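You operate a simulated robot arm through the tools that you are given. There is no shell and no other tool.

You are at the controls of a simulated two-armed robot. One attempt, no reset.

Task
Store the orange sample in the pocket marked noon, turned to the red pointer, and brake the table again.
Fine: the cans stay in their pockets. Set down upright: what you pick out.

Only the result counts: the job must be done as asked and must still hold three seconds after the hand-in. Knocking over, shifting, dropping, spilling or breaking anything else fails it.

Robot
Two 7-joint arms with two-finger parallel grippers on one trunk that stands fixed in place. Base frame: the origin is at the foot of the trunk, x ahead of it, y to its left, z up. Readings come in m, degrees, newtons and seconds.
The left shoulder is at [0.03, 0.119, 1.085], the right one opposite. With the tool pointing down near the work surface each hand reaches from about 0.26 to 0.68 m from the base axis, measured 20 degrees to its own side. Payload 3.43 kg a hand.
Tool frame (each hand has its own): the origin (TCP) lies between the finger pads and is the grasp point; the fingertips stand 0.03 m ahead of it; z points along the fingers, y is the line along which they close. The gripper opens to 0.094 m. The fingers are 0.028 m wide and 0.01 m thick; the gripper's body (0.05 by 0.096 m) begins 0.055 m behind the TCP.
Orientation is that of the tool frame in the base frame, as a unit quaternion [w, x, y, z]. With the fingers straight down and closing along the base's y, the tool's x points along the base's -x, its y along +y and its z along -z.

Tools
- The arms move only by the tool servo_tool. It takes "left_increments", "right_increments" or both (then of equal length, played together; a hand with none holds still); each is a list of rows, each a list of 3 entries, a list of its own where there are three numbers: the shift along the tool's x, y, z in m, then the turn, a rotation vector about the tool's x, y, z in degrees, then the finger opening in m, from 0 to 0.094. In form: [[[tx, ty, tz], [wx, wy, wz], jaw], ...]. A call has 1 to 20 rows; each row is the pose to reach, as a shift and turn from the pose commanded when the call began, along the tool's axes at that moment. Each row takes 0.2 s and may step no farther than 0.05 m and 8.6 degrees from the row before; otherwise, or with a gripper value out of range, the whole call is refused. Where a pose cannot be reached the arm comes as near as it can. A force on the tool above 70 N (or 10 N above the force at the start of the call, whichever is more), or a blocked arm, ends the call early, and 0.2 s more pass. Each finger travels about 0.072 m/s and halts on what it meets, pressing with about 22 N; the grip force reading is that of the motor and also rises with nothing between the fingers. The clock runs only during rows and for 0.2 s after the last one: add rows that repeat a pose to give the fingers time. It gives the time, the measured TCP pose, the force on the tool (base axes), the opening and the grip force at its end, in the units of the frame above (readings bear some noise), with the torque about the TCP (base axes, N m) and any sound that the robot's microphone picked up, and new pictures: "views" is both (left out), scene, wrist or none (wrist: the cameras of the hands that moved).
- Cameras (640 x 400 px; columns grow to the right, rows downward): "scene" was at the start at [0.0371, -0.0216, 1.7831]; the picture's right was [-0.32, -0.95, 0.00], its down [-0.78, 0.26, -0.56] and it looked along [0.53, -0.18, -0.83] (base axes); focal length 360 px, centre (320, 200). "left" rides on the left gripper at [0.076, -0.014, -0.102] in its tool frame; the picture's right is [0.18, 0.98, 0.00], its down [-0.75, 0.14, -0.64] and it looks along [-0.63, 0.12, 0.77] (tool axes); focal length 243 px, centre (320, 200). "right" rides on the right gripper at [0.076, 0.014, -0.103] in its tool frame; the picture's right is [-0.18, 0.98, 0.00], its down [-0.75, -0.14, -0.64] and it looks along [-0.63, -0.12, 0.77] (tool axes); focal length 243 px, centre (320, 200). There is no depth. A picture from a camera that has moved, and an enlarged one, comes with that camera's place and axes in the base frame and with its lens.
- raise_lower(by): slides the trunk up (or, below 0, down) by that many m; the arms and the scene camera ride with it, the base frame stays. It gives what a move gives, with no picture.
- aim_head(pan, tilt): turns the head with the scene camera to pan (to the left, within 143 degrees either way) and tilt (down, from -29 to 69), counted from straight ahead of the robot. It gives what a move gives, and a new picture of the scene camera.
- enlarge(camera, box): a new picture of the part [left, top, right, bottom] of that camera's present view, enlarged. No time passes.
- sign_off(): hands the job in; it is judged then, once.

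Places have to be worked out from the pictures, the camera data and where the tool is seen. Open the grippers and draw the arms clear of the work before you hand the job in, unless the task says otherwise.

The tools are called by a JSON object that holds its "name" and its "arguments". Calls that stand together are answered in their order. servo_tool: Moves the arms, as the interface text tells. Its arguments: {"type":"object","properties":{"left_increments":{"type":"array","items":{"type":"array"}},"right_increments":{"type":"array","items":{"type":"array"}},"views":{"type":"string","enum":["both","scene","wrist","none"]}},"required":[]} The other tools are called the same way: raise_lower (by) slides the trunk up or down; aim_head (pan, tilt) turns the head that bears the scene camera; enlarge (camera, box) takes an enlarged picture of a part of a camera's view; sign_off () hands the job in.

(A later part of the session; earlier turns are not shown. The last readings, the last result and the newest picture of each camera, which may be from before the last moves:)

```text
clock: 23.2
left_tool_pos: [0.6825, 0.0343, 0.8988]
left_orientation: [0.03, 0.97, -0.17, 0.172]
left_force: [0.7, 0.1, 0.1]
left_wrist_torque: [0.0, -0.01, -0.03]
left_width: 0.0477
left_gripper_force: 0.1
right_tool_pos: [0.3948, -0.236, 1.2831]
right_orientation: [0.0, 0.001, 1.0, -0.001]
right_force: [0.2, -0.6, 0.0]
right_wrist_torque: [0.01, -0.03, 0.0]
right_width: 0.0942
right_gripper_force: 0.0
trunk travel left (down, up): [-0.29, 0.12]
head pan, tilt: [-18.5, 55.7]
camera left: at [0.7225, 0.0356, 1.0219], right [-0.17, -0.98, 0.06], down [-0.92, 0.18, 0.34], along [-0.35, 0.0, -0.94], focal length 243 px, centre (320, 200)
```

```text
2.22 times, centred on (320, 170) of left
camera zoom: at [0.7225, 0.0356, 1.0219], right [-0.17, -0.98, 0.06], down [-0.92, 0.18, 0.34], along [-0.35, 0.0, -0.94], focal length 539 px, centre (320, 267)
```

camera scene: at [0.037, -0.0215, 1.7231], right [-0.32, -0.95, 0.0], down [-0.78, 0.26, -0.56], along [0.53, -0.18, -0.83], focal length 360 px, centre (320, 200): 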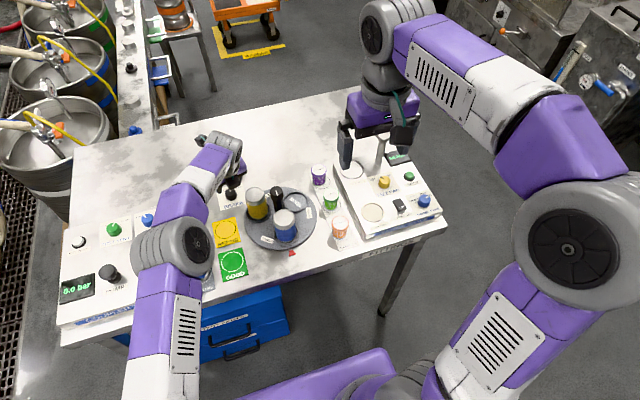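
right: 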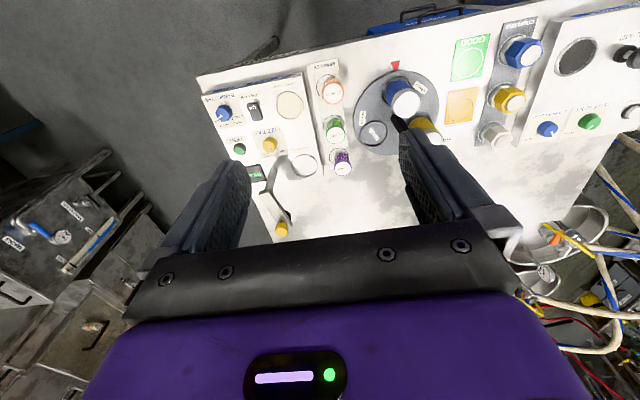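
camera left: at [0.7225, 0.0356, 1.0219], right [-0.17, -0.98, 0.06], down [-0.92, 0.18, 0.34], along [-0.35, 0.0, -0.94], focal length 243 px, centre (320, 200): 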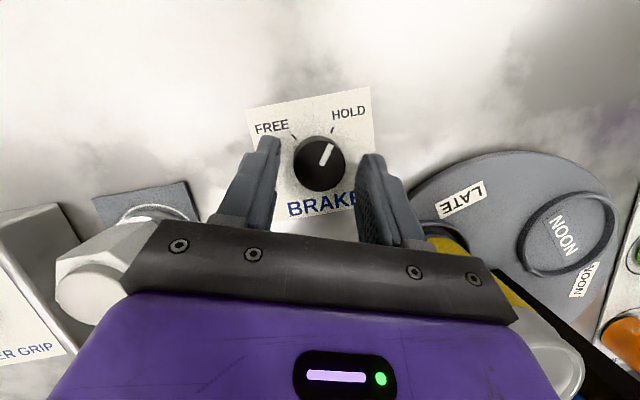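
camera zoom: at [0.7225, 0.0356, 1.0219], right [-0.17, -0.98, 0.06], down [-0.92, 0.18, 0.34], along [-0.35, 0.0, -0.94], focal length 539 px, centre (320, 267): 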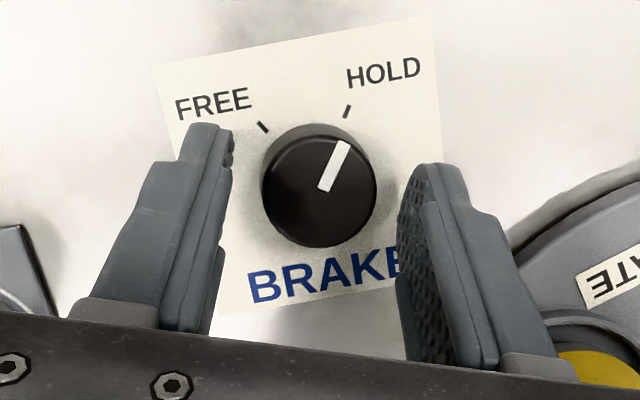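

Well centred. I close and turn the knob 37° counter-clockwise in the first stroke.

{"name": "servo_tool", "arguments": {"left_increments": [[[0, 0, 0], [0, 0, 0], 0.034], [[0, 0, 0], [0, 0, 0], 0.024], [[0, 0, 0], [0, 0, 0], 0.024], [[0.0001, 0.0012, 0], [2.74, 0, -7.52], 0.024], [[0.0003, 0.0023, 0.0001], [5.47, 0, -15.04], 0.024], [[0.0007, 0.0034, 0.0002], [8.21, 0, -22.56], 0.024], [[0.0012, 0.0045, 0.0004], [10.94, 0, -30.08], 0.024], [[0.0016, 0.0051, 0.0006], [12.65, 0, -34.78], 0.024], [[0.0016, 0.0051, 0.0006], [12.65, 0, -34.78], 0.024]]}}

{"name": "enlarge", "arguments": {"camera": "left", "box": [220, 80, 420, 260]}}

```text
clock: 25.2
left_tool_pos: [0.684, 0.0308, 0.8978]
left_orientation: [-0.025, 0.974, 0.148, 0.172]
left_force: [6.6, 2.5, 0.0]
left_wrist_torque: [0.05, -0.17, -0.01]
left_width: 0.0316
left_gripper_force: 44.9
right_tool_pos: [0.3948, -0.2353, 1.2815]
right_orientation: [-0.001, 0.0, 1.0, 0.001]
right_force: [-0.5, -1.3, -0.2]
right_wrist_torque: [0.01, 0.0, 0.03]
right_width: 0.0941
right_gripper_force: 0.0
trunk travel left (down, up): [-0.29, 0.12]
head pan, tilt: [-18.5, 55.7]
camera scene: at [0.0381, -0.0212, 1.7231], right [-0.32, -0.95, 0.0], down [-0.78, 0.26, -0.56], along [0.53, -0.18, -0.83], focal length 360 px, centre (320, 200)
camera left: at [0.7138, 0.0547, 1.0219], right [0.46, -0.89, 0.06], down [-0.84, -0.41, 0.34], along [-0.28, -0.21, -0.94], focal length 243 px, centre (320, 200)
```

scene: 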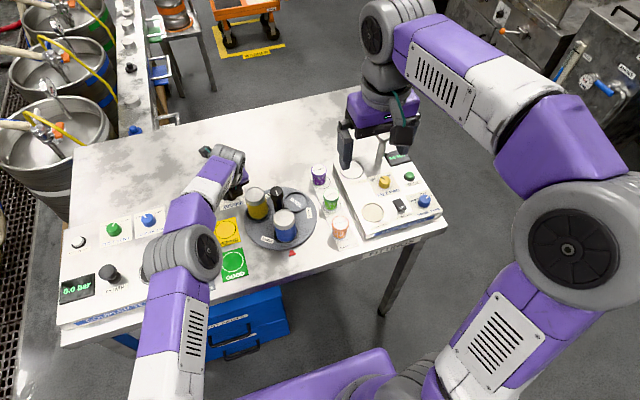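
left: 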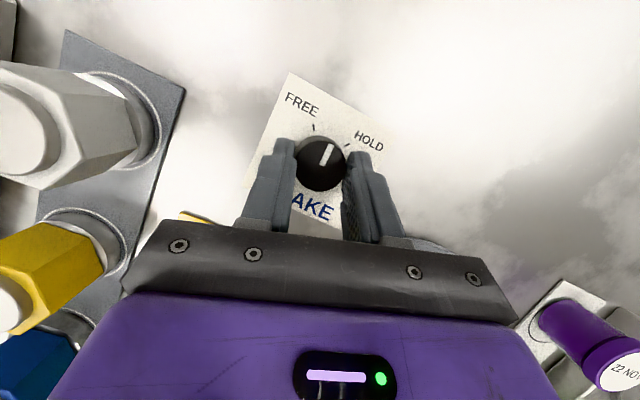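

```text
2.22 times, centred on (320, 170) of left
camera zoom: at [0.7138, 0.0547, 1.0219], right [0.46, -0.89, 0.06], down [-0.84, -0.41, 0.34], along [-0.28, -0.21, -0.94], focal length 539 px, centre (320, 267)
```

zoom: 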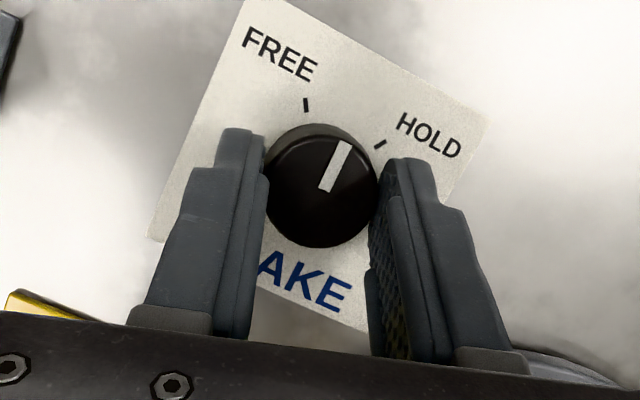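

The knob followed fully (line now midway). I open, sweep back, regrip and repeat the stroke in one go.

{"name": "servo_tool", "arguments": {"left_increments": [[[0, 0, 0], [0, 0, 0], 0.044], [[0, 0, 0], [0, 0, 0], 0.048], [[0.0001, -0.0012, 0], [-2.74, 0, 7.52], 0.048], [[0.0003, -0.0023, 0.0001], [-5.47, 0, 15.04], 0.048], [[0.0007, -0.0034, 0.0002], [-8.21, 0, 22.56], 0.048], [[0.0012, -0.0045, 0.0004], [-10.94, 0, 30.08], 0.048], [[0.0016, -0.0051, 0.0006], [-12.65, 0, 34.78], 0.048], [[0.0016, -0.0051, 0.0006], [-12.65, 0, 34.78], 0.048], [[0.0016, -0.0051, 0.0006], [-12.65, 0, 34.78], 0.034], [[0.0016, -0.0051, 0.0006], [-12.65, 0, 34.78], 0.024], [[0.0016, -0.0051, 0.0006], [-12.65, 0, 34.78], 0.024], [[0.0012, -0.0045, 0.0004], [-10.94, 0, 30.08], 0.024], [[0.0007, -0.0034, 0.0002], [-8.21, 0, 22.56], 0.024], [[0.0003, -0.0023, 0.0001], [-5.47, 0, 15.04], 0.024], [[0.0001, -0.0012, 0], [-2.74, 0, 7.52], 0.024], [[0, -0.0003, 0], [-0.68, 0, 1.88], 0.024], [[0, -0.0003, 0], [-0.68, 0, 1.88], 0.024]]}}

{"name": "enlarge", "arguments": {"camera": "left", "box": [220, 80, 420, 260]}}

```text
clock: 28.8
left_tool_pos: [0.6819, 0.0294, 0.8997]
left_orientation: [-0.024, 0.976, 0.131, 0.172]
left_force: [-2.3, 0.9, -0.9]
left_wrist_torque: [0.36, -0.17, -0.78]
left_width: 0.0313
left_gripper_force: 45.0
right_tool_pos: [0.3942, -0.2362, 1.282]
right_orientation: [0.001, 0.0, 1.0, 0.0]
right_force: [1.6, 0.7, -0.2]
right_wrist_torque: [-0.01, 0.0, 0.0]
right_width: 0.0939
right_gripper_force: 0.0
trunk travel left (down, up): [-0.29, 0.12]
head pan, tilt: [-18.5, 55.7]
camera scene: at [0.0371, -0.0214, 1.7231], right [-0.32, -0.95, 0.0], down [-0.78, 0.26, -0.56], along [0.53, -0.18, -0.83], focal length 360 px, centre (320, 200)
camera left: at [0.714, 0.0534, 1.0226], right [0.42, -0.9, 0.06], down [-0.86, -0.38, 0.35], along [-0.29, -0.2, -0.94], focal length 243 px, centre (320, 200)
```

scene: 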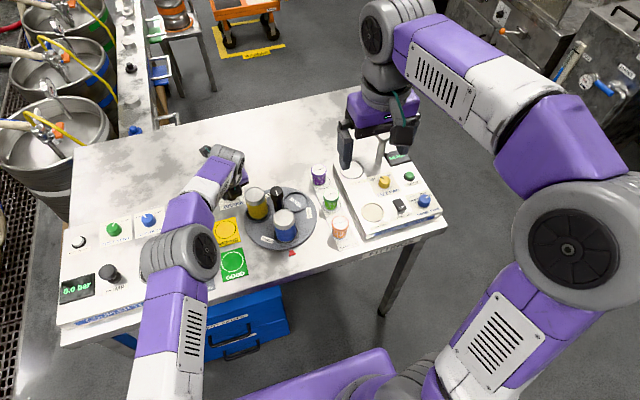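
left: 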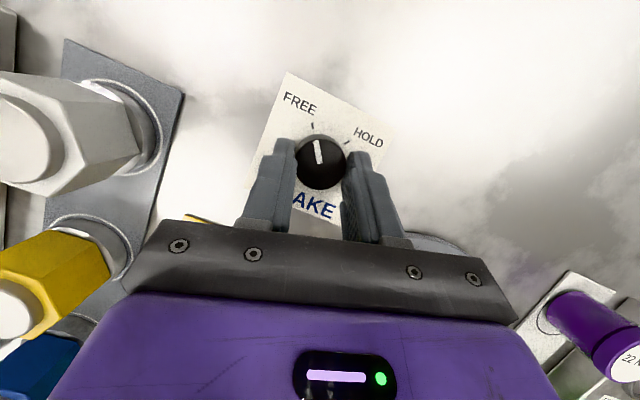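

```text
2.22 times, centred on (320, 170) of left
camera zoom: at [0.714, 0.0534, 1.0226], right [0.42, -0.9, 0.06], down [-0.86, -0.38, 0.35], along [-0.29, -0.2, -0.94], focal length 539 px, centre (320, 267)
```

zoom: 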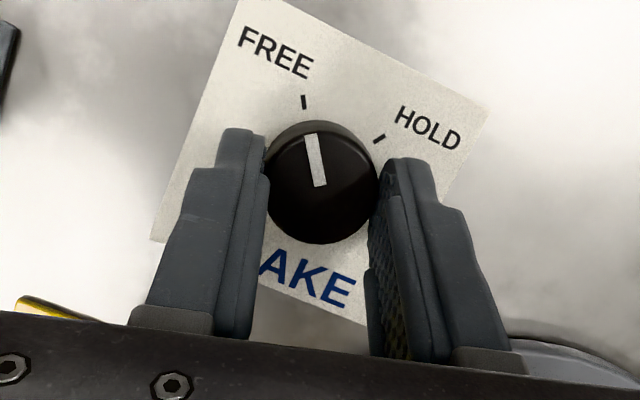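

The knob stands at the FREE tick with the stop's torque felt. I open, lift straight up and move the left hand aside.

{"name": "servo_tool", "arguments": {"left_increments": [[[0, 0, 0], [0, 0, 0], 0.044], [[0, 0, 0], [0, 0, 0], 0.05], [[0.0137, 0, -0.0376], [0, 0, 0], 0.05], [[0.0274, 0, -0.0752], [0, 0, 0], 0.05], [[0.0411, 0, -0.1128], [0, 0, 0], 0.05], [[0.0411, -0.045, -0.1128], [0, 0, 0], 0.05], [[0.0411, -0.09, -0.1128], [0, 0, 0], 0.05], [[0.0411, -0.1237, -0.1128], [0, 0, 0], 0.05], [[0.0411, -0.1237, -0.1128], [0, 0, 0], 0.05]]}}

{"name": "enlarge", "arguments": {"camera": "scene", "box": [205, 150, 355, 260]}}

{"name": "enlarge", "arguments": {"camera": "right", "box": [300, 20, 480, 180]}}

```text
clock: 30.8
left_tool_pos: [0.6489, 0.1458, 1.0206]
left_orientation: [-0.024, 0.976, 0.13, 0.172]
left_force: [0.5, -0.6, 0.4]
left_wrist_torque: [-0.03, -0.04, 0.0]
left_width: 0.0499
left_gripper_force: 0.0
right_tool_pos: [0.3938, -0.238, 1.2818]
right_orientation: [0.0, 0.0, 1.0, 0.0]
right_force: [-0.3, -0.7, -0.1]
right_wrist_torque: [-0.01, -0.01, -0.02]
right_width: 0.0942
right_gripper_force: 0.1
trunk travel left (down, up): [-0.29, 0.12]
head pan, tilt: [-18.5, 55.7]
camera scene: at [0.0373, -0.0225, 1.723], right [-0.32, -0.95, 0.0], down [-0.78, 0.26, -0.56], along [0.53, -0.18, -0.83], focal length 360 px, centre (320, 200)
camera left: at [0.6796, 0.1708, 1.1434], right [0.42, -0.9, 0.06], down [-0.86, -0.38, 0.35], along [-0.29, -0.2, -0.94], focal length 243 px, centre (320, 200)
```

scene: 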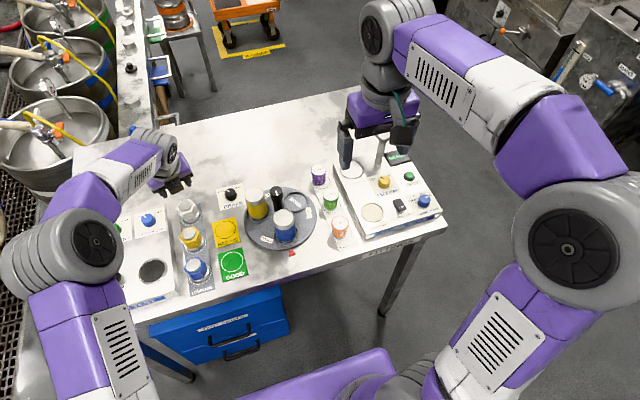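
left: 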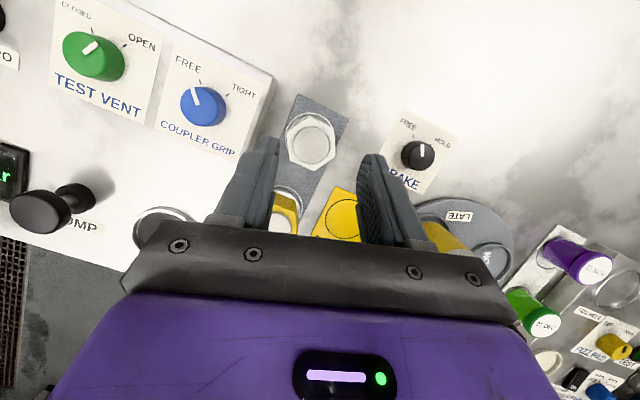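

```text
3.64 times, centred on (280, 205) of scene
camera zoom: at [0.0373, -0.0225, 1.723], right [-0.32, -0.95, 0.0], down [-0.78, 0.26, -0.56], along [0.53, -0.18, -0.83], focal length 1309 px, centre (466, 182)
```

zoom: 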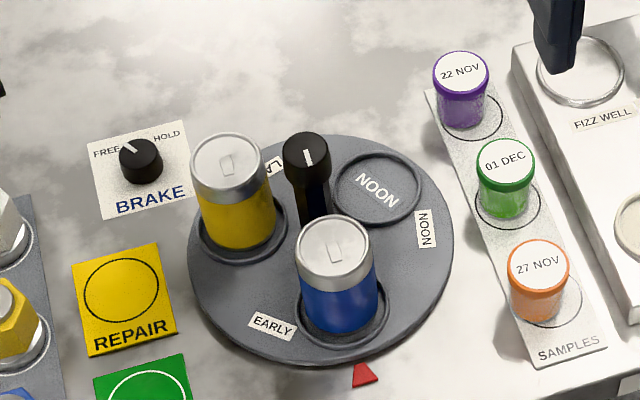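

```text
2.50 times, centred on (390, 100) of right
camera zoom: at [0.3185, -0.2246, 1.3849], right [0.18, 0.98, 0.0], down [0.75, -0.14, 0.64], along [0.63, -0.12, -0.77], focal length 606 px, centre (145, 450)
```

zoom: 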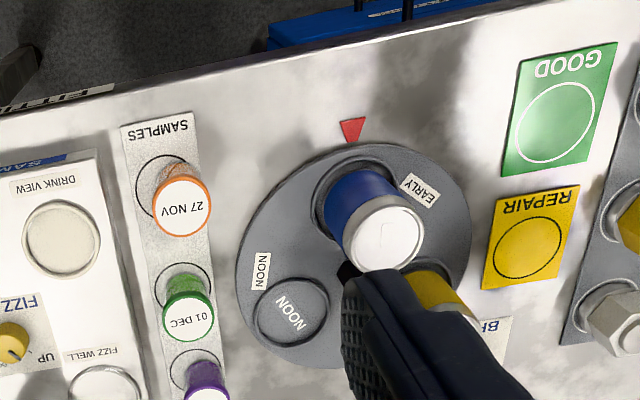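

The brake reads FREE and all cans are in place. Now the right hand: I move it in front of and above the turntable handle to fix its position.

{"name": "servo_tool", "arguments": {"right_increments": [[[-0.02, 0.027, 0.026], [0, 0, 0], 0.06], [[-0.042, 0.055, 0.053], [0, 0, 0], 0.06], [[-0.063, 0.082, 0.079], [0, 0, 0], 0.06], [[-0.085, 0.11, 0.106], [0, 0, 0], 0.06], [[-0.106, 0.137, 0.132], [0, 0, 0], 0.06], [[-0.106, 0.137, 0.132], [0, 0, 0], 0.06]]}}

{"name": "enlarge", "arguments": {"camera": "right", "box": [220, 50, 420, 200]}}

```text
clock: 32.2
left_tool_pos: [0.6481, 0.1466, 1.0204]
left_orientation: [-0.023, 0.976, 0.13, 0.174]
left_force: [-0.4, 0.0, 0.0]
left_wrist_torque: [0.03, -0.01, -0.01]
left_width: 0.0499
left_gripper_force: 0.1
right_tool_pos: [0.5002, -0.1, 1.1506]
right_orientation: [0.001, 0.0, 1.0, 0.001]
right_force: [-0.2, -0.4, -0.1]
right_wrist_torque: [0.04, 0.01, 0.02]
right_width: 0.06
right_gripper_force: 0.1
trunk travel left (down, up): [-0.29, 0.12]
head pan, tilt: [-18.5, 55.7]
camera scene: at [0.0361, -0.0222, 1.7231], right [-0.32, -0.95, 0.0], down [-0.78, 0.26, -0.56], along [0.54, -0.18, -0.83], focal length 360 px, centre (320, 200)
camera right: at [0.4238, -0.0875, 1.2533], right [0.18, 0.98, 0.0], down [0.75, -0.14, 0.64], along [0.63, -0.12, -0.77], focal length 243 px, centre (320, 200)
```

scene: 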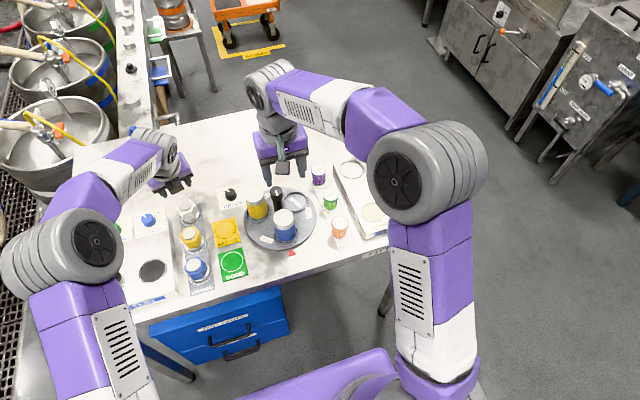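
right: 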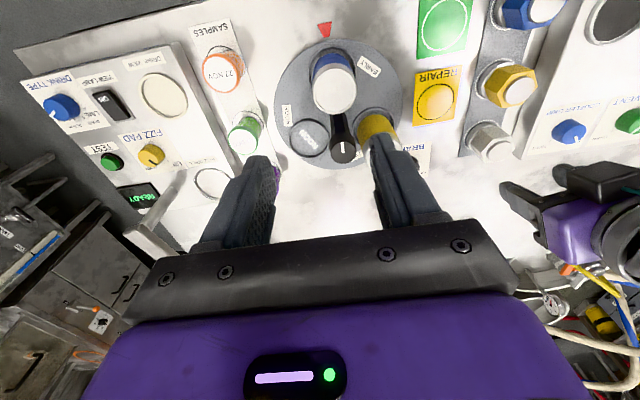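

```text
2.67 times, centred on (320, 125) of right
camera zoom: at [0.4238, -0.0875, 1.2533], right [0.18, 0.98, 0.0], down [0.75, -0.14, 0.64], along [0.63, -0.12, -0.77], focal length 647 px, centre (320, 400)
```

zoom: 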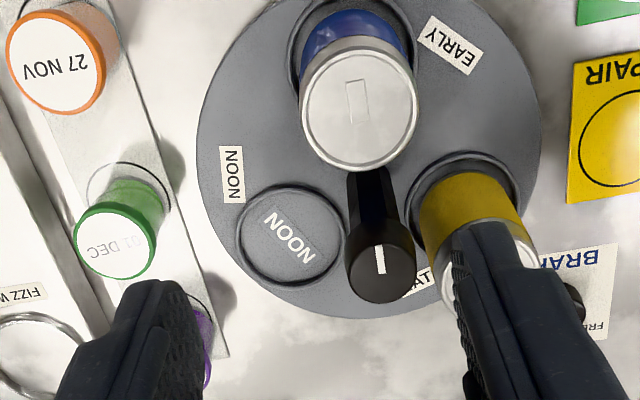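

The handle top sits at about (0.569, -0.086, 0.993), at the disc's centre; the NOON pocket is at azimuth -60°, so the table must turn 120° clockwise seen from above. I yaw the right hand to -60° while moving above the handle.

{"name": "servo_tool", "arguments": {"right_increments": [[[-0.009, 0.002, 0.0], [0, 0, -7.5], 0.06], [[-0.018, 0.004, 0.0], [0, 0, -15], 0.06], [[-0.026, 0.0055, 0.005], [0, 0, -22.5], 0.06], [[-0.035, 0.0075, 0.01], [0, 0, -30], 0.06], [[-0.043, 0.009, 0.02], [0, 0, -37.5], 0.06], [[-0.052, 0.011, 0.03], [0, 0, -45], 0.06], [[-0.06, 0.0127, 0.045], [0, 0, -52.5], 0.06], [[-0.069, 0.0145, 0.06], [0, 0, -60], 0.06], [[-0.069, 0.0145, 0.06], [0, 0, -60], 0.06]]}}

{"name": "enlarge", "arguments": {"camera": "right", "box": [220, 50, 420, 220]}}

{"name": "enlarge", "arguments": {"camera": "scene", "box": [205, 120, 355, 260]}}

```text
clock: 34.2
left_tool_pos: [0.647, 0.1475, 1.02]
left_orientation: [-0.023, 0.976, 0.131, 0.172]
left_force: [0.1, 0.0, 0.4]
left_wrist_torque: [0.01, -0.02, -0.02]
left_width: 0.0502
left_gripper_force: 0.0
right_tool_pos: [0.5685, -0.0861, 1.0897]
right_orientation: [0.0, -0.501, 0.866, 0.0]
right_force: [0.1, 0.6, -0.2]
right_wrist_torque: [-0.03, -0.01, -0.01]
right_width: 0.06
right_gripper_force: 0.0
trunk travel left (down, up): [-0.29, 0.12]
head pan, tilt: [-18.5, 55.7]
camera scene: at [0.0367, -0.0216, 1.7231], right [-0.32, -0.95, 0.0], down [-0.78, 0.26, -0.56], along [0.54, -0.18, -0.83], focal length 360 px, centre (320, 200)
camera right: at [0.5192, -0.1467, 1.1927], right [-0.76, 0.65, 0.0], down [0.5, 0.58, 0.64], along [0.42, 0.49, -0.77], focal length 243 px, centre (320, 200)
```

scene: 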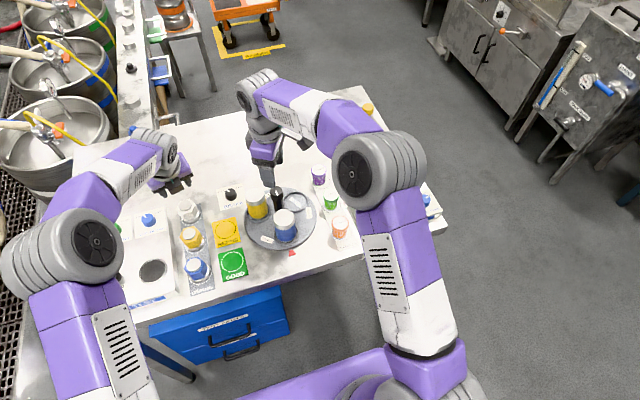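
right: 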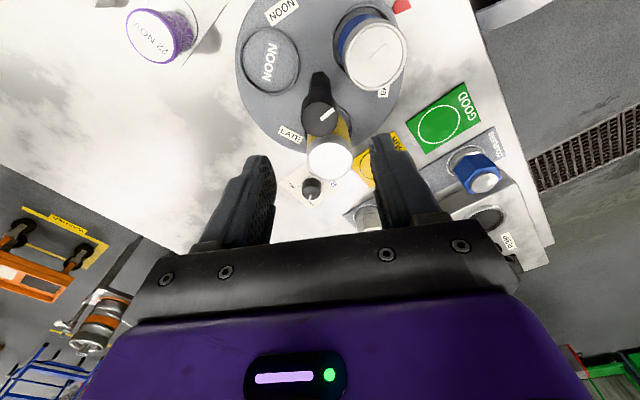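

```text
2.35 times, centred on (320, 135) of right
camera zoom: at [0.5192, -0.1467, 1.1927], right [-0.76, 0.65, 0.0], down [0.5, 0.58, 0.64], along [0.42, 0.49, -0.77], focal length 571 px, centre (320, 353)
```

zoom: 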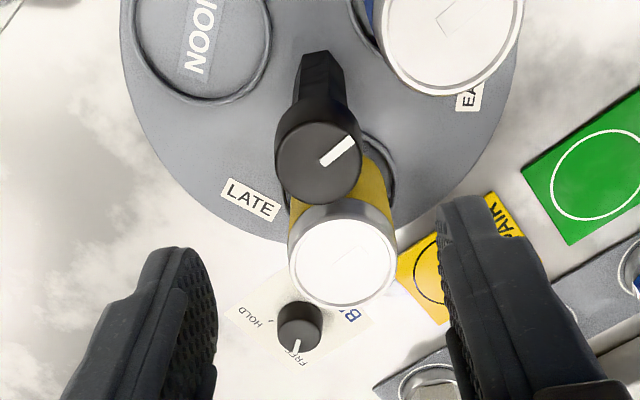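

```text
2.86 times, centred on (280, 190) of scene
camera zoom: at [0.0367, -0.0216, 1.7231], right [-0.32, -0.95, 0.0], down [-0.78, 0.26, -0.56], along [0.54, -0.18, -0.83], focal length 1029 px, centre (434, 229)
```

zoom: 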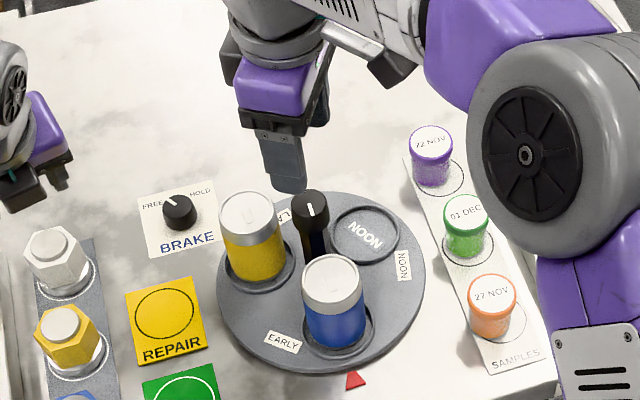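

Handle centre refined to (0.570, -0.087). I descend with the jaw at 0.044 so the fingertips stay at about can-top height, straddling the handle's cap.

{"name": "servo_tool", "arguments": {"right_increments": [[[0, -0.001, 0.025], [0, 0, 0], 0.044], [[0, -0.0017, 0.05], [0, 0, 0], 0.044], [[0, -0.0017, 0.072], [0, 0, 0], 0.044], [[0, -0.0017, 0.09], [0, 0, 0], 0.044], [[0, -0.0017, 0.09], [0, 0, 0], 0.044]]}}

{"name": "enlarge", "arguments": {"camera": "right", "box": [220, 50, 420, 220]}}

{"name": "enlarge", "arguments": {"camera": "scene", "box": [225, 150, 335, 250]}}

```text
clock: 35.4
left_tool_pos: [0.6485, 0.1472, 1.0208]
left_orientation: [-0.023, 0.976, 0.131, 0.171]
left_force: [0.2, -0.8, 0.0]
left_wrist_torque: [0.02, 0.01, -0.01]
left_width: 0.0498
left_gripper_force: 0.0
right_tool_pos: [0.5711, -0.0872, 0.9999]
right_orientation: [0.0, -0.5, 0.866, 0.0]
right_force: [0.3, -0.3, 0.0]
right_wrist_torque: [0.01, -0.02, 0.0]
right_width: 0.0444
right_gripper_force: 0.0
trunk travel left (down, up): [-0.29, 0.12]
head pan, tilt: [-18.5, 55.7]
camera scene: at [0.037, -0.0215, 1.7231], right [-0.32, -0.95, 0.0], down [-0.78, 0.26, -0.56], along [0.53, -0.18, -0.83], focal length 360 px, centre (320, 200)
camera right: at [0.5195, -0.1462, 1.1026], right [-0.76, 0.65, 0.0], down [0.5, 0.58, 0.64], along [0.42, 0.49, -0.77], focal length 243 px, centre (320, 200)
```

scene: 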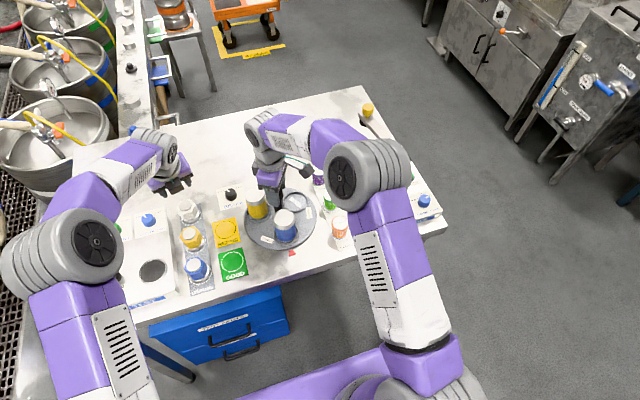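
right: 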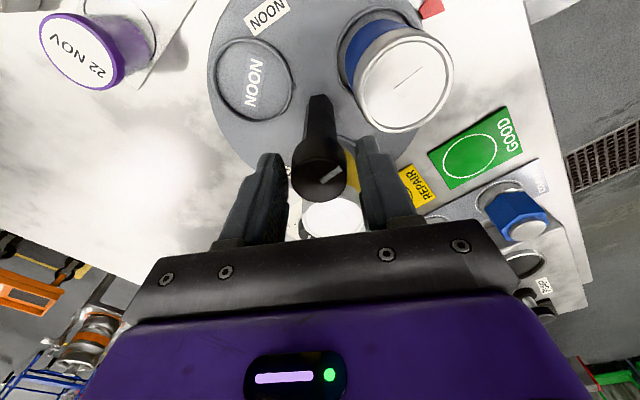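

```text
2.35 times, centred on (320, 135) of right
camera zoom: at [0.5195, -0.1462, 1.1026], right [-0.76, 0.65, 0.0], down [0.5, 0.58, 0.64], along [0.42, 0.49, -0.77], focal length 571 px, centre (320, 353)
```

zoom: 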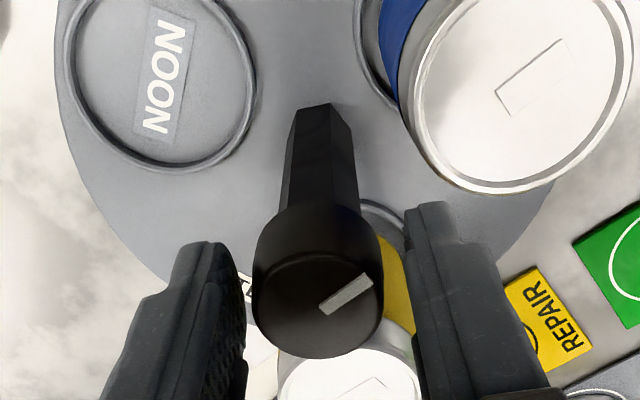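

```text
4.00 times, centred on (280, 200) of scene
camera zoom: at [0.037, -0.0215, 1.7231], right [-0.32, -0.95, 0.0], down [-0.78, 0.26, -0.56], along [0.53, -0.18, -0.83], focal length 1440 px, centre (480, 200)
```

zoom: 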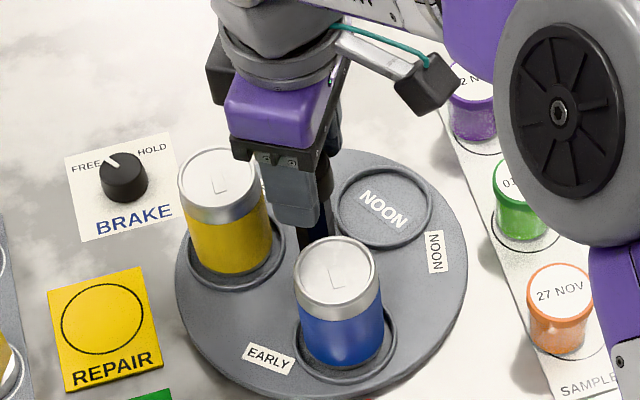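

The cap is between the fingers. I close on it and check the grip.

{"name": "servo_tool", "arguments": {"right_increments": [[[0, 0, 0], [0, 0, 0], 0.034], [[0, 0, 0], [0, 0, 0], 0.022], [[0, 0, 0], [0, 0, 0], 0.022], [[0, 0, 0], [0, 0, 0], 0.022]], "views": "wrist"}}

```text
clock: 36.4
left_tool_pos: [0.648, 0.1465, 1.0207]
left_orientation: [-0.023, 0.976, 0.13, 0.172]
left_force: [-0.3, 0.3, 0.0]
left_wrist_torque: [0.03, 0.02, -0.02]
left_width: 0.0498
left_gripper_force: 0.1
right_tool_pos: [0.5714, -0.0876, 0.9998]
right_orientation: [0.0, -0.501, 0.866, 0.0]
right_force: [5.2, -2.1, -1.3]
right_wrist_torque: [-0.02, -0.35, 0.02]
right_width: 0.0333
right_gripper_force: 44.7
trunk travel left (down, up): [-0.29, 0.12]
head pan, tilt: [-18.5, 55.7]
camera right: at [0.5202, -0.1466, 1.1025], right [-0.76, 0.65, 0.0], down [0.5, 0.58, 0.64], along [0.42, 0.49, -0.77], focal length 243 px, centre (320, 200)
```

right: 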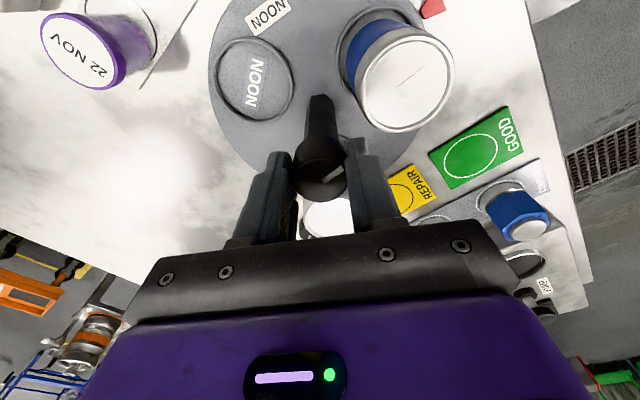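

Gripped at 0.033 m. I now turn the table 120° clockwise (positive about the tool's z) slowly, with a 1 mm recentring.

{"name": "servo_tool", "arguments": {"right_increments": [[[0, -0.001, 0], [0, 0, 6], 0.022], [[0, -0.001, 0], [0, 0, 12], 0.022], [[0, -0.001, 0], [0, 0, 18], 0.022], [[0, -0.001, 0], [0, 0, 24], 0.022], [[0, -0.001, 0], [0, 0, 30], 0.022], [[0, -0.001, 0], [0, 0, 36], 0.022], [[0, -0.001, 0], [0, 0, 42], 0.022], [[0, -0.001, 0], [0, 0, 48], 0.022], [[0, -0.001, 0], [0, 0, 54], 0.022], [[0, -0.001, 0], [0, 0, 60], 0.022], [[0, -0.001, 0], [0, 0, 60], 0.022]]}}

{"name": "enlarge", "arguments": {"camera": "scene", "box": [225, 150, 335, 260]}}

```text
clock: 38.8
left_tool_pos: [0.6475, 0.1491, 1.02]
left_orientation: [-0.022, 0.976, 0.129, 0.172]
left_force: [-0.4, 0.3, -0.2]
left_wrist_torque: [-0.01, -0.02, 0.01]
left_width: 0.0502
left_gripper_force: 0.1
right_tool_pos: [0.5703, -0.085, 0.9984]
right_orientation: [-0.002, 0.0, 1.0, 0.001]
right_force: [-13.3, 8.2, -12.3]
right_wrist_torque: [0.47, 0.51, 0.01]
right_width: 0.0331
right_gripper_force: 45.2
trunk travel left (down, up): [-0.29, 0.12]
head pan, tilt: [-18.5, 55.7]
camera scene: at [0.036, -0.0204, 1.723], right [-0.32, -0.95, 0.0], down [-0.78, 0.26, -0.56], along [0.54, -0.18, -0.83], focal length 360 px, centre (320, 200)
camera right: at [0.4941, -0.0719, 1.1029], right [0.18, 0.98, 0.0], down [0.76, -0.14, 0.64], along [0.63, -0.12, -0.77], focal length 243 px, centre (320, 200)
```

scene: 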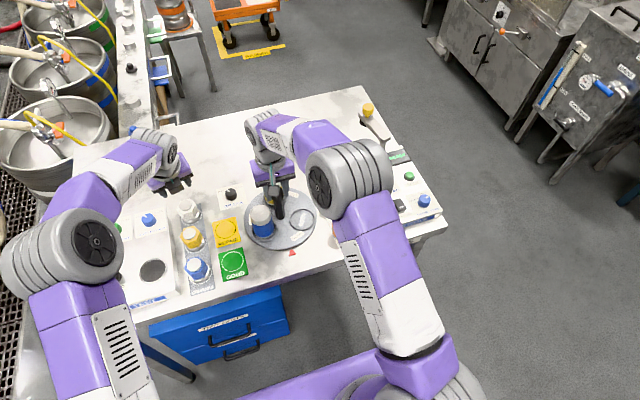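
right: 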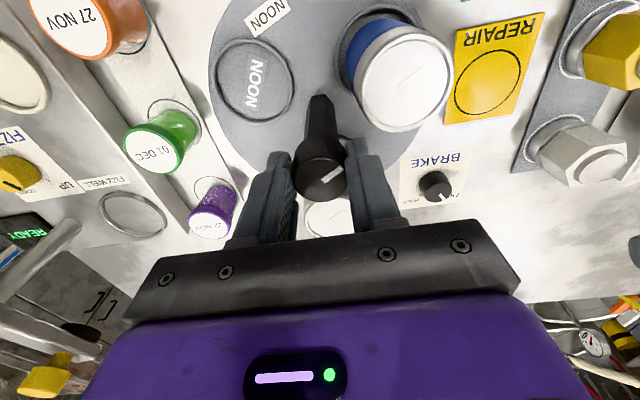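

```text
3.64 times, centred on (280, 205) of scene
camera zoom: at [0.036, -0.0204, 1.723], right [-0.32, -0.95, 0.0], down [-0.78, 0.26, -0.56], along [0.54, -0.18, -0.83], focal length 1309 px, centre (466, 182)
```

zoom: 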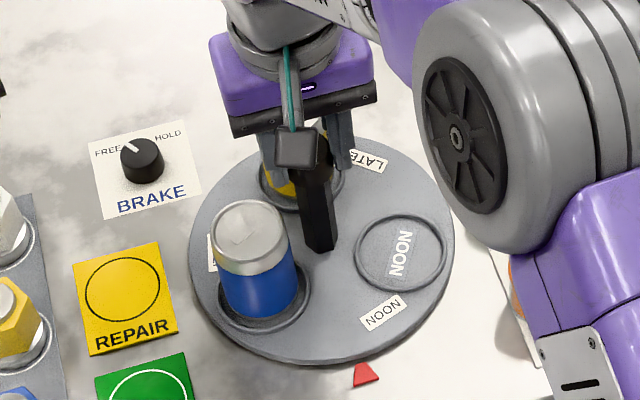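

The table turned 60° with the hand, but side forces of about 15 N show my grip is a few mm off the axis. I open here, recentre, and regrip before continuing.

{"name": "servo_tool", "arguments": {"right_increments": [[[0, 0, 0], [0, 0, 0], 0.038], [[0, 0, 0], [0, 0, 0], 0.044], [[0, 0, 0], [0, 0, 0], 0.044]], "views": "wrist"}}

{"name": "enlarge", "arguments": {"camera": "right", "box": [220, 50, 420, 220]}}

```text
clock: 39.6
left_tool_pos: [0.6475, 0.1476, 1.0208]
left_orientation: [-0.023, 0.976, 0.13, 0.171]
left_force: [0.4, -0.1, 0.7]
left_wrist_torque: [-0.01, 0.01, 0.0]
left_width: 0.0499
left_gripper_force: 0.1
right_tool_pos: [0.5713, -0.0865, 1.0005]
right_orientation: [0.001, 0.0, 1.0, 0.0]
right_force: [0.3, 0.3, -1.1]
right_wrist_torque: [-0.02, 0.0, -0.02]
right_width: 0.0439
right_gripper_force: 0.2
trunk travel left (down, up): [-0.29, 0.12]
head pan, tilt: [-18.5, 55.7]
camera right: at [0.4956, -0.0738, 1.1034], right [0.18, 0.98, 0.0], down [0.75, -0.14, 0.64], along [0.63, -0.12, -0.77], focal length 243 px, centre (320, 200)
```

right: 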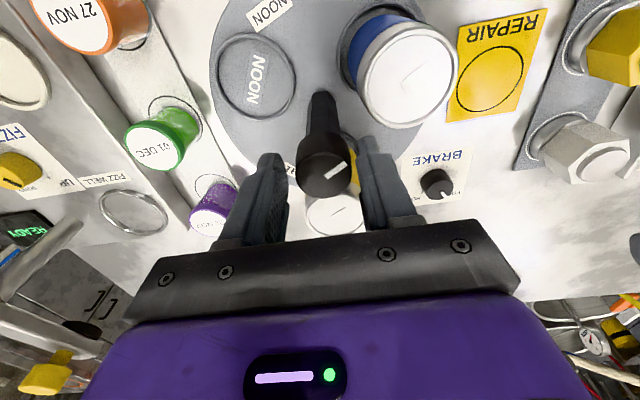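

```text
2.35 times, centred on (320, 135) of right
camera zoom: at [0.4956, -0.0738, 1.1034], right [0.18, 0.98, 0.0], down [0.75, -0.14, 0.64], along [0.63, -0.12, -0.77], focal length 571 px, centre (320, 353)
```

zoom: 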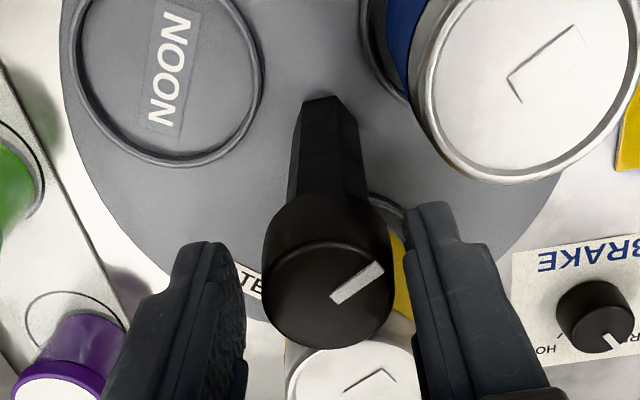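

The handle's axis comes out at about (0.572, -0.086), within about 1 mm of the hand. I nudge slightly, regrip, and turn the remaining 60°.

{"name": "servo_tool", "arguments": {"right_increments": [[[-0.0008, 0.0006, 0], [0, 0, 0], 0.044], [[-0.0008, 0.0006, 0], [0, 0, 0], 0.03], [[-0.0008, 0.0006, 0], [0, 0, 0], 0.022], [[-0.0008, 0.0006, 0], [0, 0, 0], 0.022], [[-0.0008, 0.0006, 0], [0, 0, 6], 0.022], [[-0.0008, 0.0006, 0], [0, 0, 12], 0.022], [[-0.0008, 0.0006, 0], [0, 0, 18], 0.022], [[-0.0008, 0.0006, 0], [0, 0, 24], 0.022], [[-0.0008, 0.0006, 0], [0, 0, 30], 0.022], [[-0.0008, 0.0006, 0], [0, 0, 36], 0.022], [[-0.0008, 0.0006, 0], [0, 0, 42], 0.022], [[-0.0008, 0.0006, 0], [0, 0, 48], 0.022], [[-0.0008, 0.0006, 0], [0, 0, 54], 0.022], [[-0.0008, 0.0006, 0], [0, 0, 60], 0.022], [[-0.0008, 0.0006, 0], [0, 0, 60], 0.022]]}}

{"name": "enlarge", "arguments": {"camera": "scene", "box": [225, 150, 335, 260]}}

```text
clock: 42.8
left_tool_pos: [0.6473, 0.1488, 1.0209]
left_orientation: [-0.022, 0.976, 0.13, 0.173]
left_force: [-0.7, 0.7, 0.2]
left_wrist_torque: [0.0, 0.0, 0.01]
left_width: 0.05
left_gripper_force: 0.1
right_tool_pos: [0.5726, -0.0846, 0.9999]
right_orientation: [0.0, 0.501, 0.866, 0.0]
right_force: [-4.1, 4.9, 0.4]
right_wrist_torque: [0.78, 0.4, 0.02]
right_width: 0.0329
right_gripper_force: 45.3
trunk travel left (down, up): [-0.29, 0.12]
head pan, tilt: [-18.5, 55.7]
camera scene: at [0.0363, -0.0209, 1.7231], right [-0.32, -0.95, 0.0], down [-0.78, 0.26, -0.56], along [0.54, -0.18, -0.83], focal length 360 px, centre (320, 200)
camera right: at [0.5465, -0.0134, 1.1033], right [0.94, 0.33, 0.0], down [0.25, -0.72, 0.64], along [0.21, -0.61, -0.77], focal length 243 px, centre (320, 200)
```

scene: 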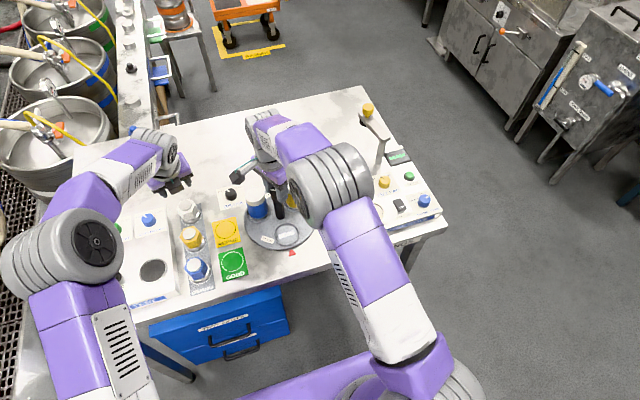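
right: 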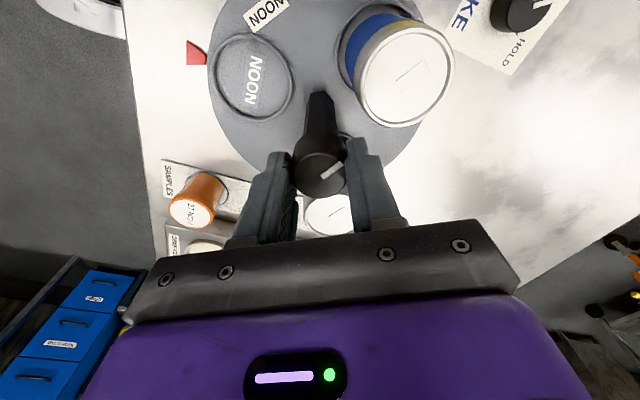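

```text
3.64 times, centred on (280, 205) of scene
camera zoom: at [0.0363, -0.0209, 1.7231], right [-0.32, -0.95, 0.0], down [-0.78, 0.26, -0.56], along [0.54, -0.18, -0.83], focal length 1309 px, centre (466, 182)
```

zoom: 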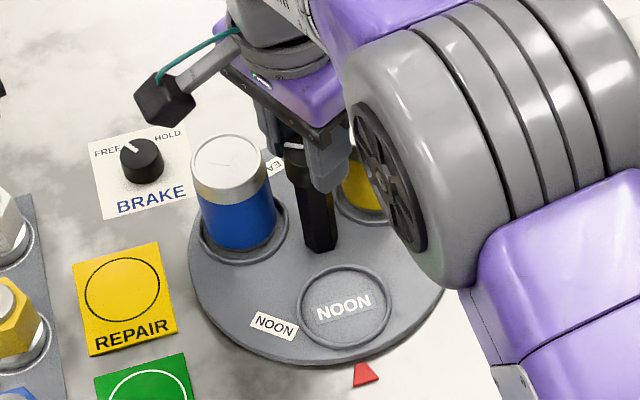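

NOON pocket now lies at azimuth ≈179° versus the pointer's 180°, well aligned. I release, lift straight up and draw the right hand back over the sample side.

{"name": "servo_tool", "arguments": {"right_increments": [[[0, 0, 0], [0, 0, 0], 0.038], [[0, 0, 0], [0, 0, 0], 0.044], [[0, 0, -0.02], [0, 0, 0], 0.05], [[0, 0, -0.06], [0, 0, 0], 0.05], [[0, 0, -0.1], [0, 0, 0], 0.05], [[-0.0086, -0.0227, -0.12], [0, 0, -7.5], 0.07], [[-0.0172, -0.0453, -0.12], [0, 0, -15], 0.07], [[-0.0258, -0.068, -0.12], [0, 0, -22.5], 0.07], [[-0.0344, -0.0907, -0.12], [0, 0, -30], 0.07], [[-0.043, -0.1134, -0.12], [0, 0, -37.5], 0.07], [[-0.0517, -0.136, -0.12], [0, 0, -45], 0.07], [[-0.0603, -0.1587, -0.12], [0, 0, -52.5], 0.07], [[-0.0689, -0.1814, -0.12], [0, 0, -60], 0.07], [[-0.0689, -0.1814, -0.12], [0, 0, -60], 0.07]]}}

{"name": "enlarge", "arguments": {"camera": "scene", "box": [205, 150, 355, 260]}}

{"name": "enlarge", "arguments": {"camera": "right", "box": [270, 0, 470, 160]}}

```text
clock: 45.8
left_tool_pos: [0.6494, 0.1476, 1.0194]
left_orientation: [-0.024, 0.976, 0.131, 0.173]
left_force: [-0.2, 0.3, -0.7]
left_wrist_torque: [0.02, -0.03, -0.01]
left_width: 0.05
left_gripper_force: 0.1
right_tool_pos: [0.4511, -0.2351, 1.1204]
right_orientation: [0.0, -0.001, 1.0, 0.0]
right_force: [0.4, 0.2, -0.3]
right_wrist_torque: [0.01, 0.02, -0.02]
right_width: 0.0701
right_gripper_force: 0.0
trunk travel left (down, up): [-0.29, 0.12]
head pan, tilt: [-18.5, 55.7]
camera scene: at [0.0377, -0.0212, 1.7231], right [-0.32, -0.95, 0.0], down [-0.78, 0.26, -0.56], along [0.53, -0.18, -0.83], focal length 360 px, centre (320, 200)
camera right: at [0.3737, -0.2224, 1.224], right [0.18, 0.98, 0.0], down [0.75, -0.14, 0.64], along [0.63, -0.12, -0.77], focal length 243 px, centre (320, 200)
```

scene: 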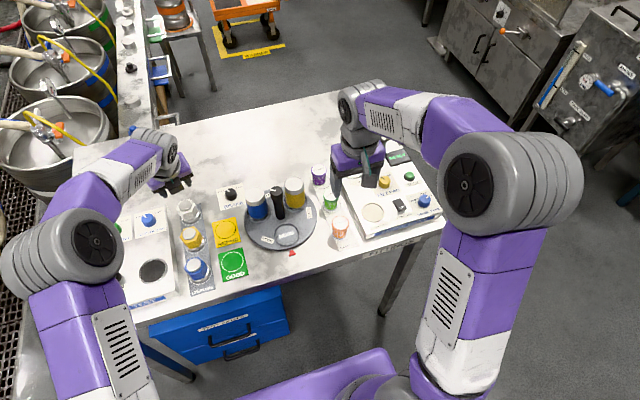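
right: 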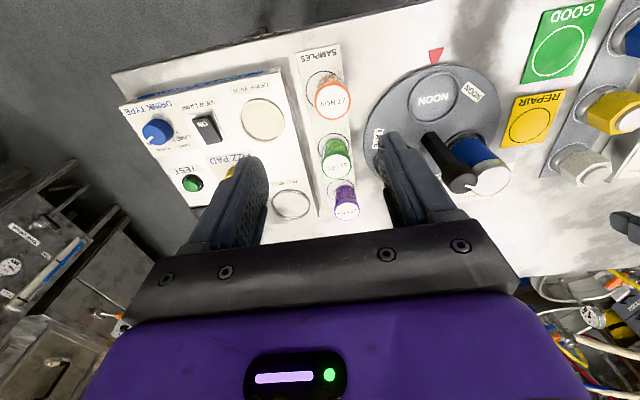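

```text
3.64 times, centred on (280, 205) of scene
camera zoom: at [0.0377, -0.0212, 1.7231], right [-0.32, -0.95, 0.0], down [-0.78, 0.26, -0.56], along [0.53, -0.18, -0.83], focal length 1309 px, centre (466, 182)
```

zoom: 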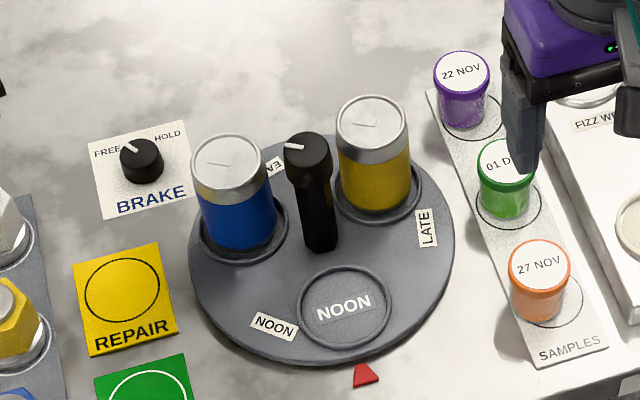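

```text
2.50 times, centred on (370, 80) of right
camera zoom: at [0.3737, -0.2224, 1.224], right [0.18, 0.98, 0.0], down [0.75, -0.14, 0.64], along [0.63, -0.12, -0.77], focal length 606 px, centre (195, 500)
```

zoom: 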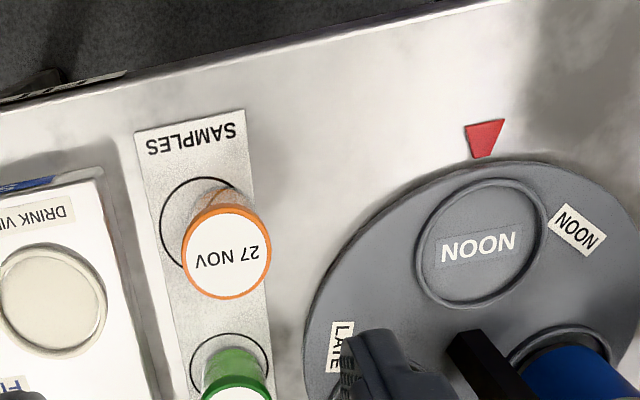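

Both views show the pocket aligned with the pointer (within a degree) and the cans seated. Now I bring the left hand back over the brake knob.

{"name": "servo_tool", "arguments": {"left_increments": [[[0, 0.042, 0], [0, 0, 0], 0.048], [[0, 0.084, 0], [0, 0, 0], 0.048], [[0, 0.1237, 0], [0, 0, 0], 0.048], [[-0.0137, 0.1237, 0.0376], [0, 0, 0], 0.048], [[-0.0274, 0.1237, 0.0752], [0, 0, 0], 0.048], [[-0.0274, 0.1237, 0.0752], [0, 0, 0], 0.048]]}}

{"name": "enlarge", "arguments": {"camera": "left", "box": [220, 80, 420, 260]}}

{"name": "enlarge", "arguments": {"camera": "scene", "box": [185, 120, 335, 260]}}

```text
clock: 47.2
left_tool_pos: [0.68, 0.0303, 0.9389]
left_orientation: [-0.022, 0.976, 0.129, 0.173]
left_force: [0.2, -0.4, -0.4]
left_wrist_torque: [-0.02, 0.05, -0.02]
left_width: 0.048
left_gripper_force: 0.1
right_tool_pos: [0.4497, -0.2362, 1.1216]
right_orientation: [-0.001, 0.001, 1.0, 0.0]
right_force: [-0.2, 0.3, -0.9]
right_wrist_torque: [-0.01, 0.01, 0.0]
right_width: 0.0698
right_gripper_force: 0.0
trunk travel left (down, up): [-0.29, 0.12]
head pan, tilt: [-18.5, 55.7]
camera scene: at [0.0366, -0.0211, 1.7231], right [-0.32, -0.95, 0.0], down [-0.78, 0.26, -0.56], along [0.54, -0.18, -0.83], focal length 360 px, centre (320, 200)
camera left: at [0.7126, 0.0539, 1.0615], right [0.42, -0.9, 0.06], down [-0.86, -0.38, 0.34], along [-0.29, -0.2, -0.94], focal length 243 px, centre (320, 200)
```

scene: 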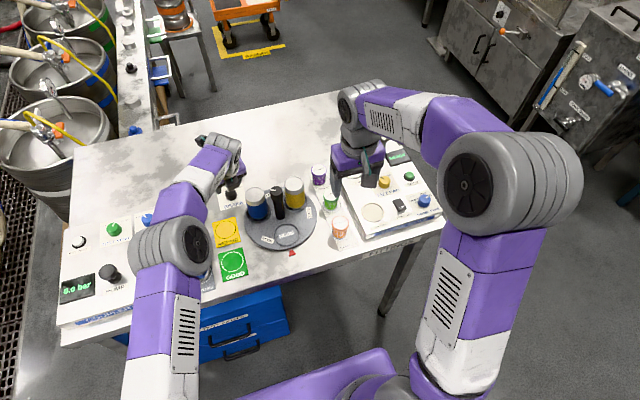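
left: 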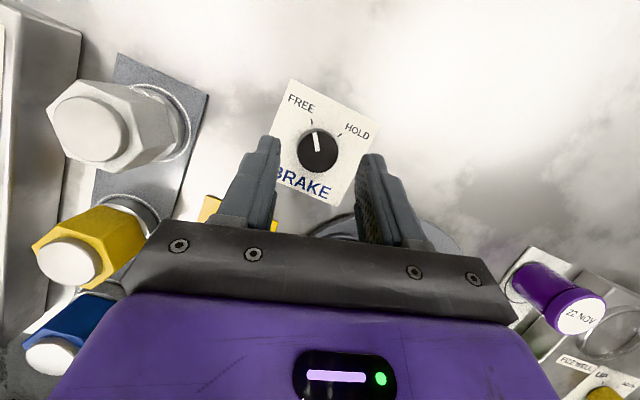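

```text
2.22 times, centred on (320, 170) of left
camera zoom: at [0.7126, 0.0539, 1.0615], right [0.42, -0.9, 0.06], down [-0.86, -0.38, 0.34], along [-0.29, -0.2, -0.94], focal length 539 px, centre (320, 267)
```

zoom: 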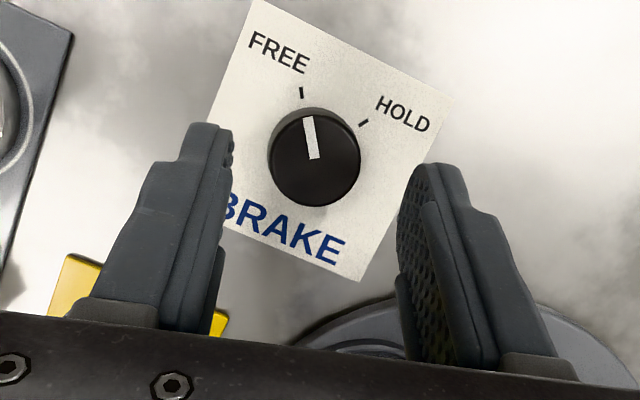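

```text
2.86 times, centred on (260, 190) of scene
camera zoom: at [0.0366, -0.0211, 1.7231], right [-0.32, -0.95, 0.0], down [-0.78, 0.26, -0.56], along [0.54, -0.18, -0.83], focal length 1029 px, centre (491, 229)
```

zoom: 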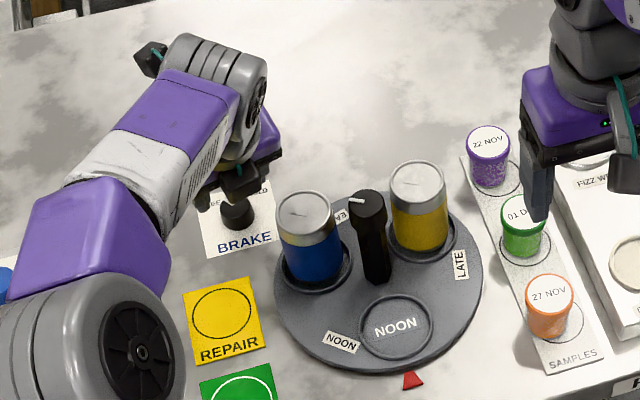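

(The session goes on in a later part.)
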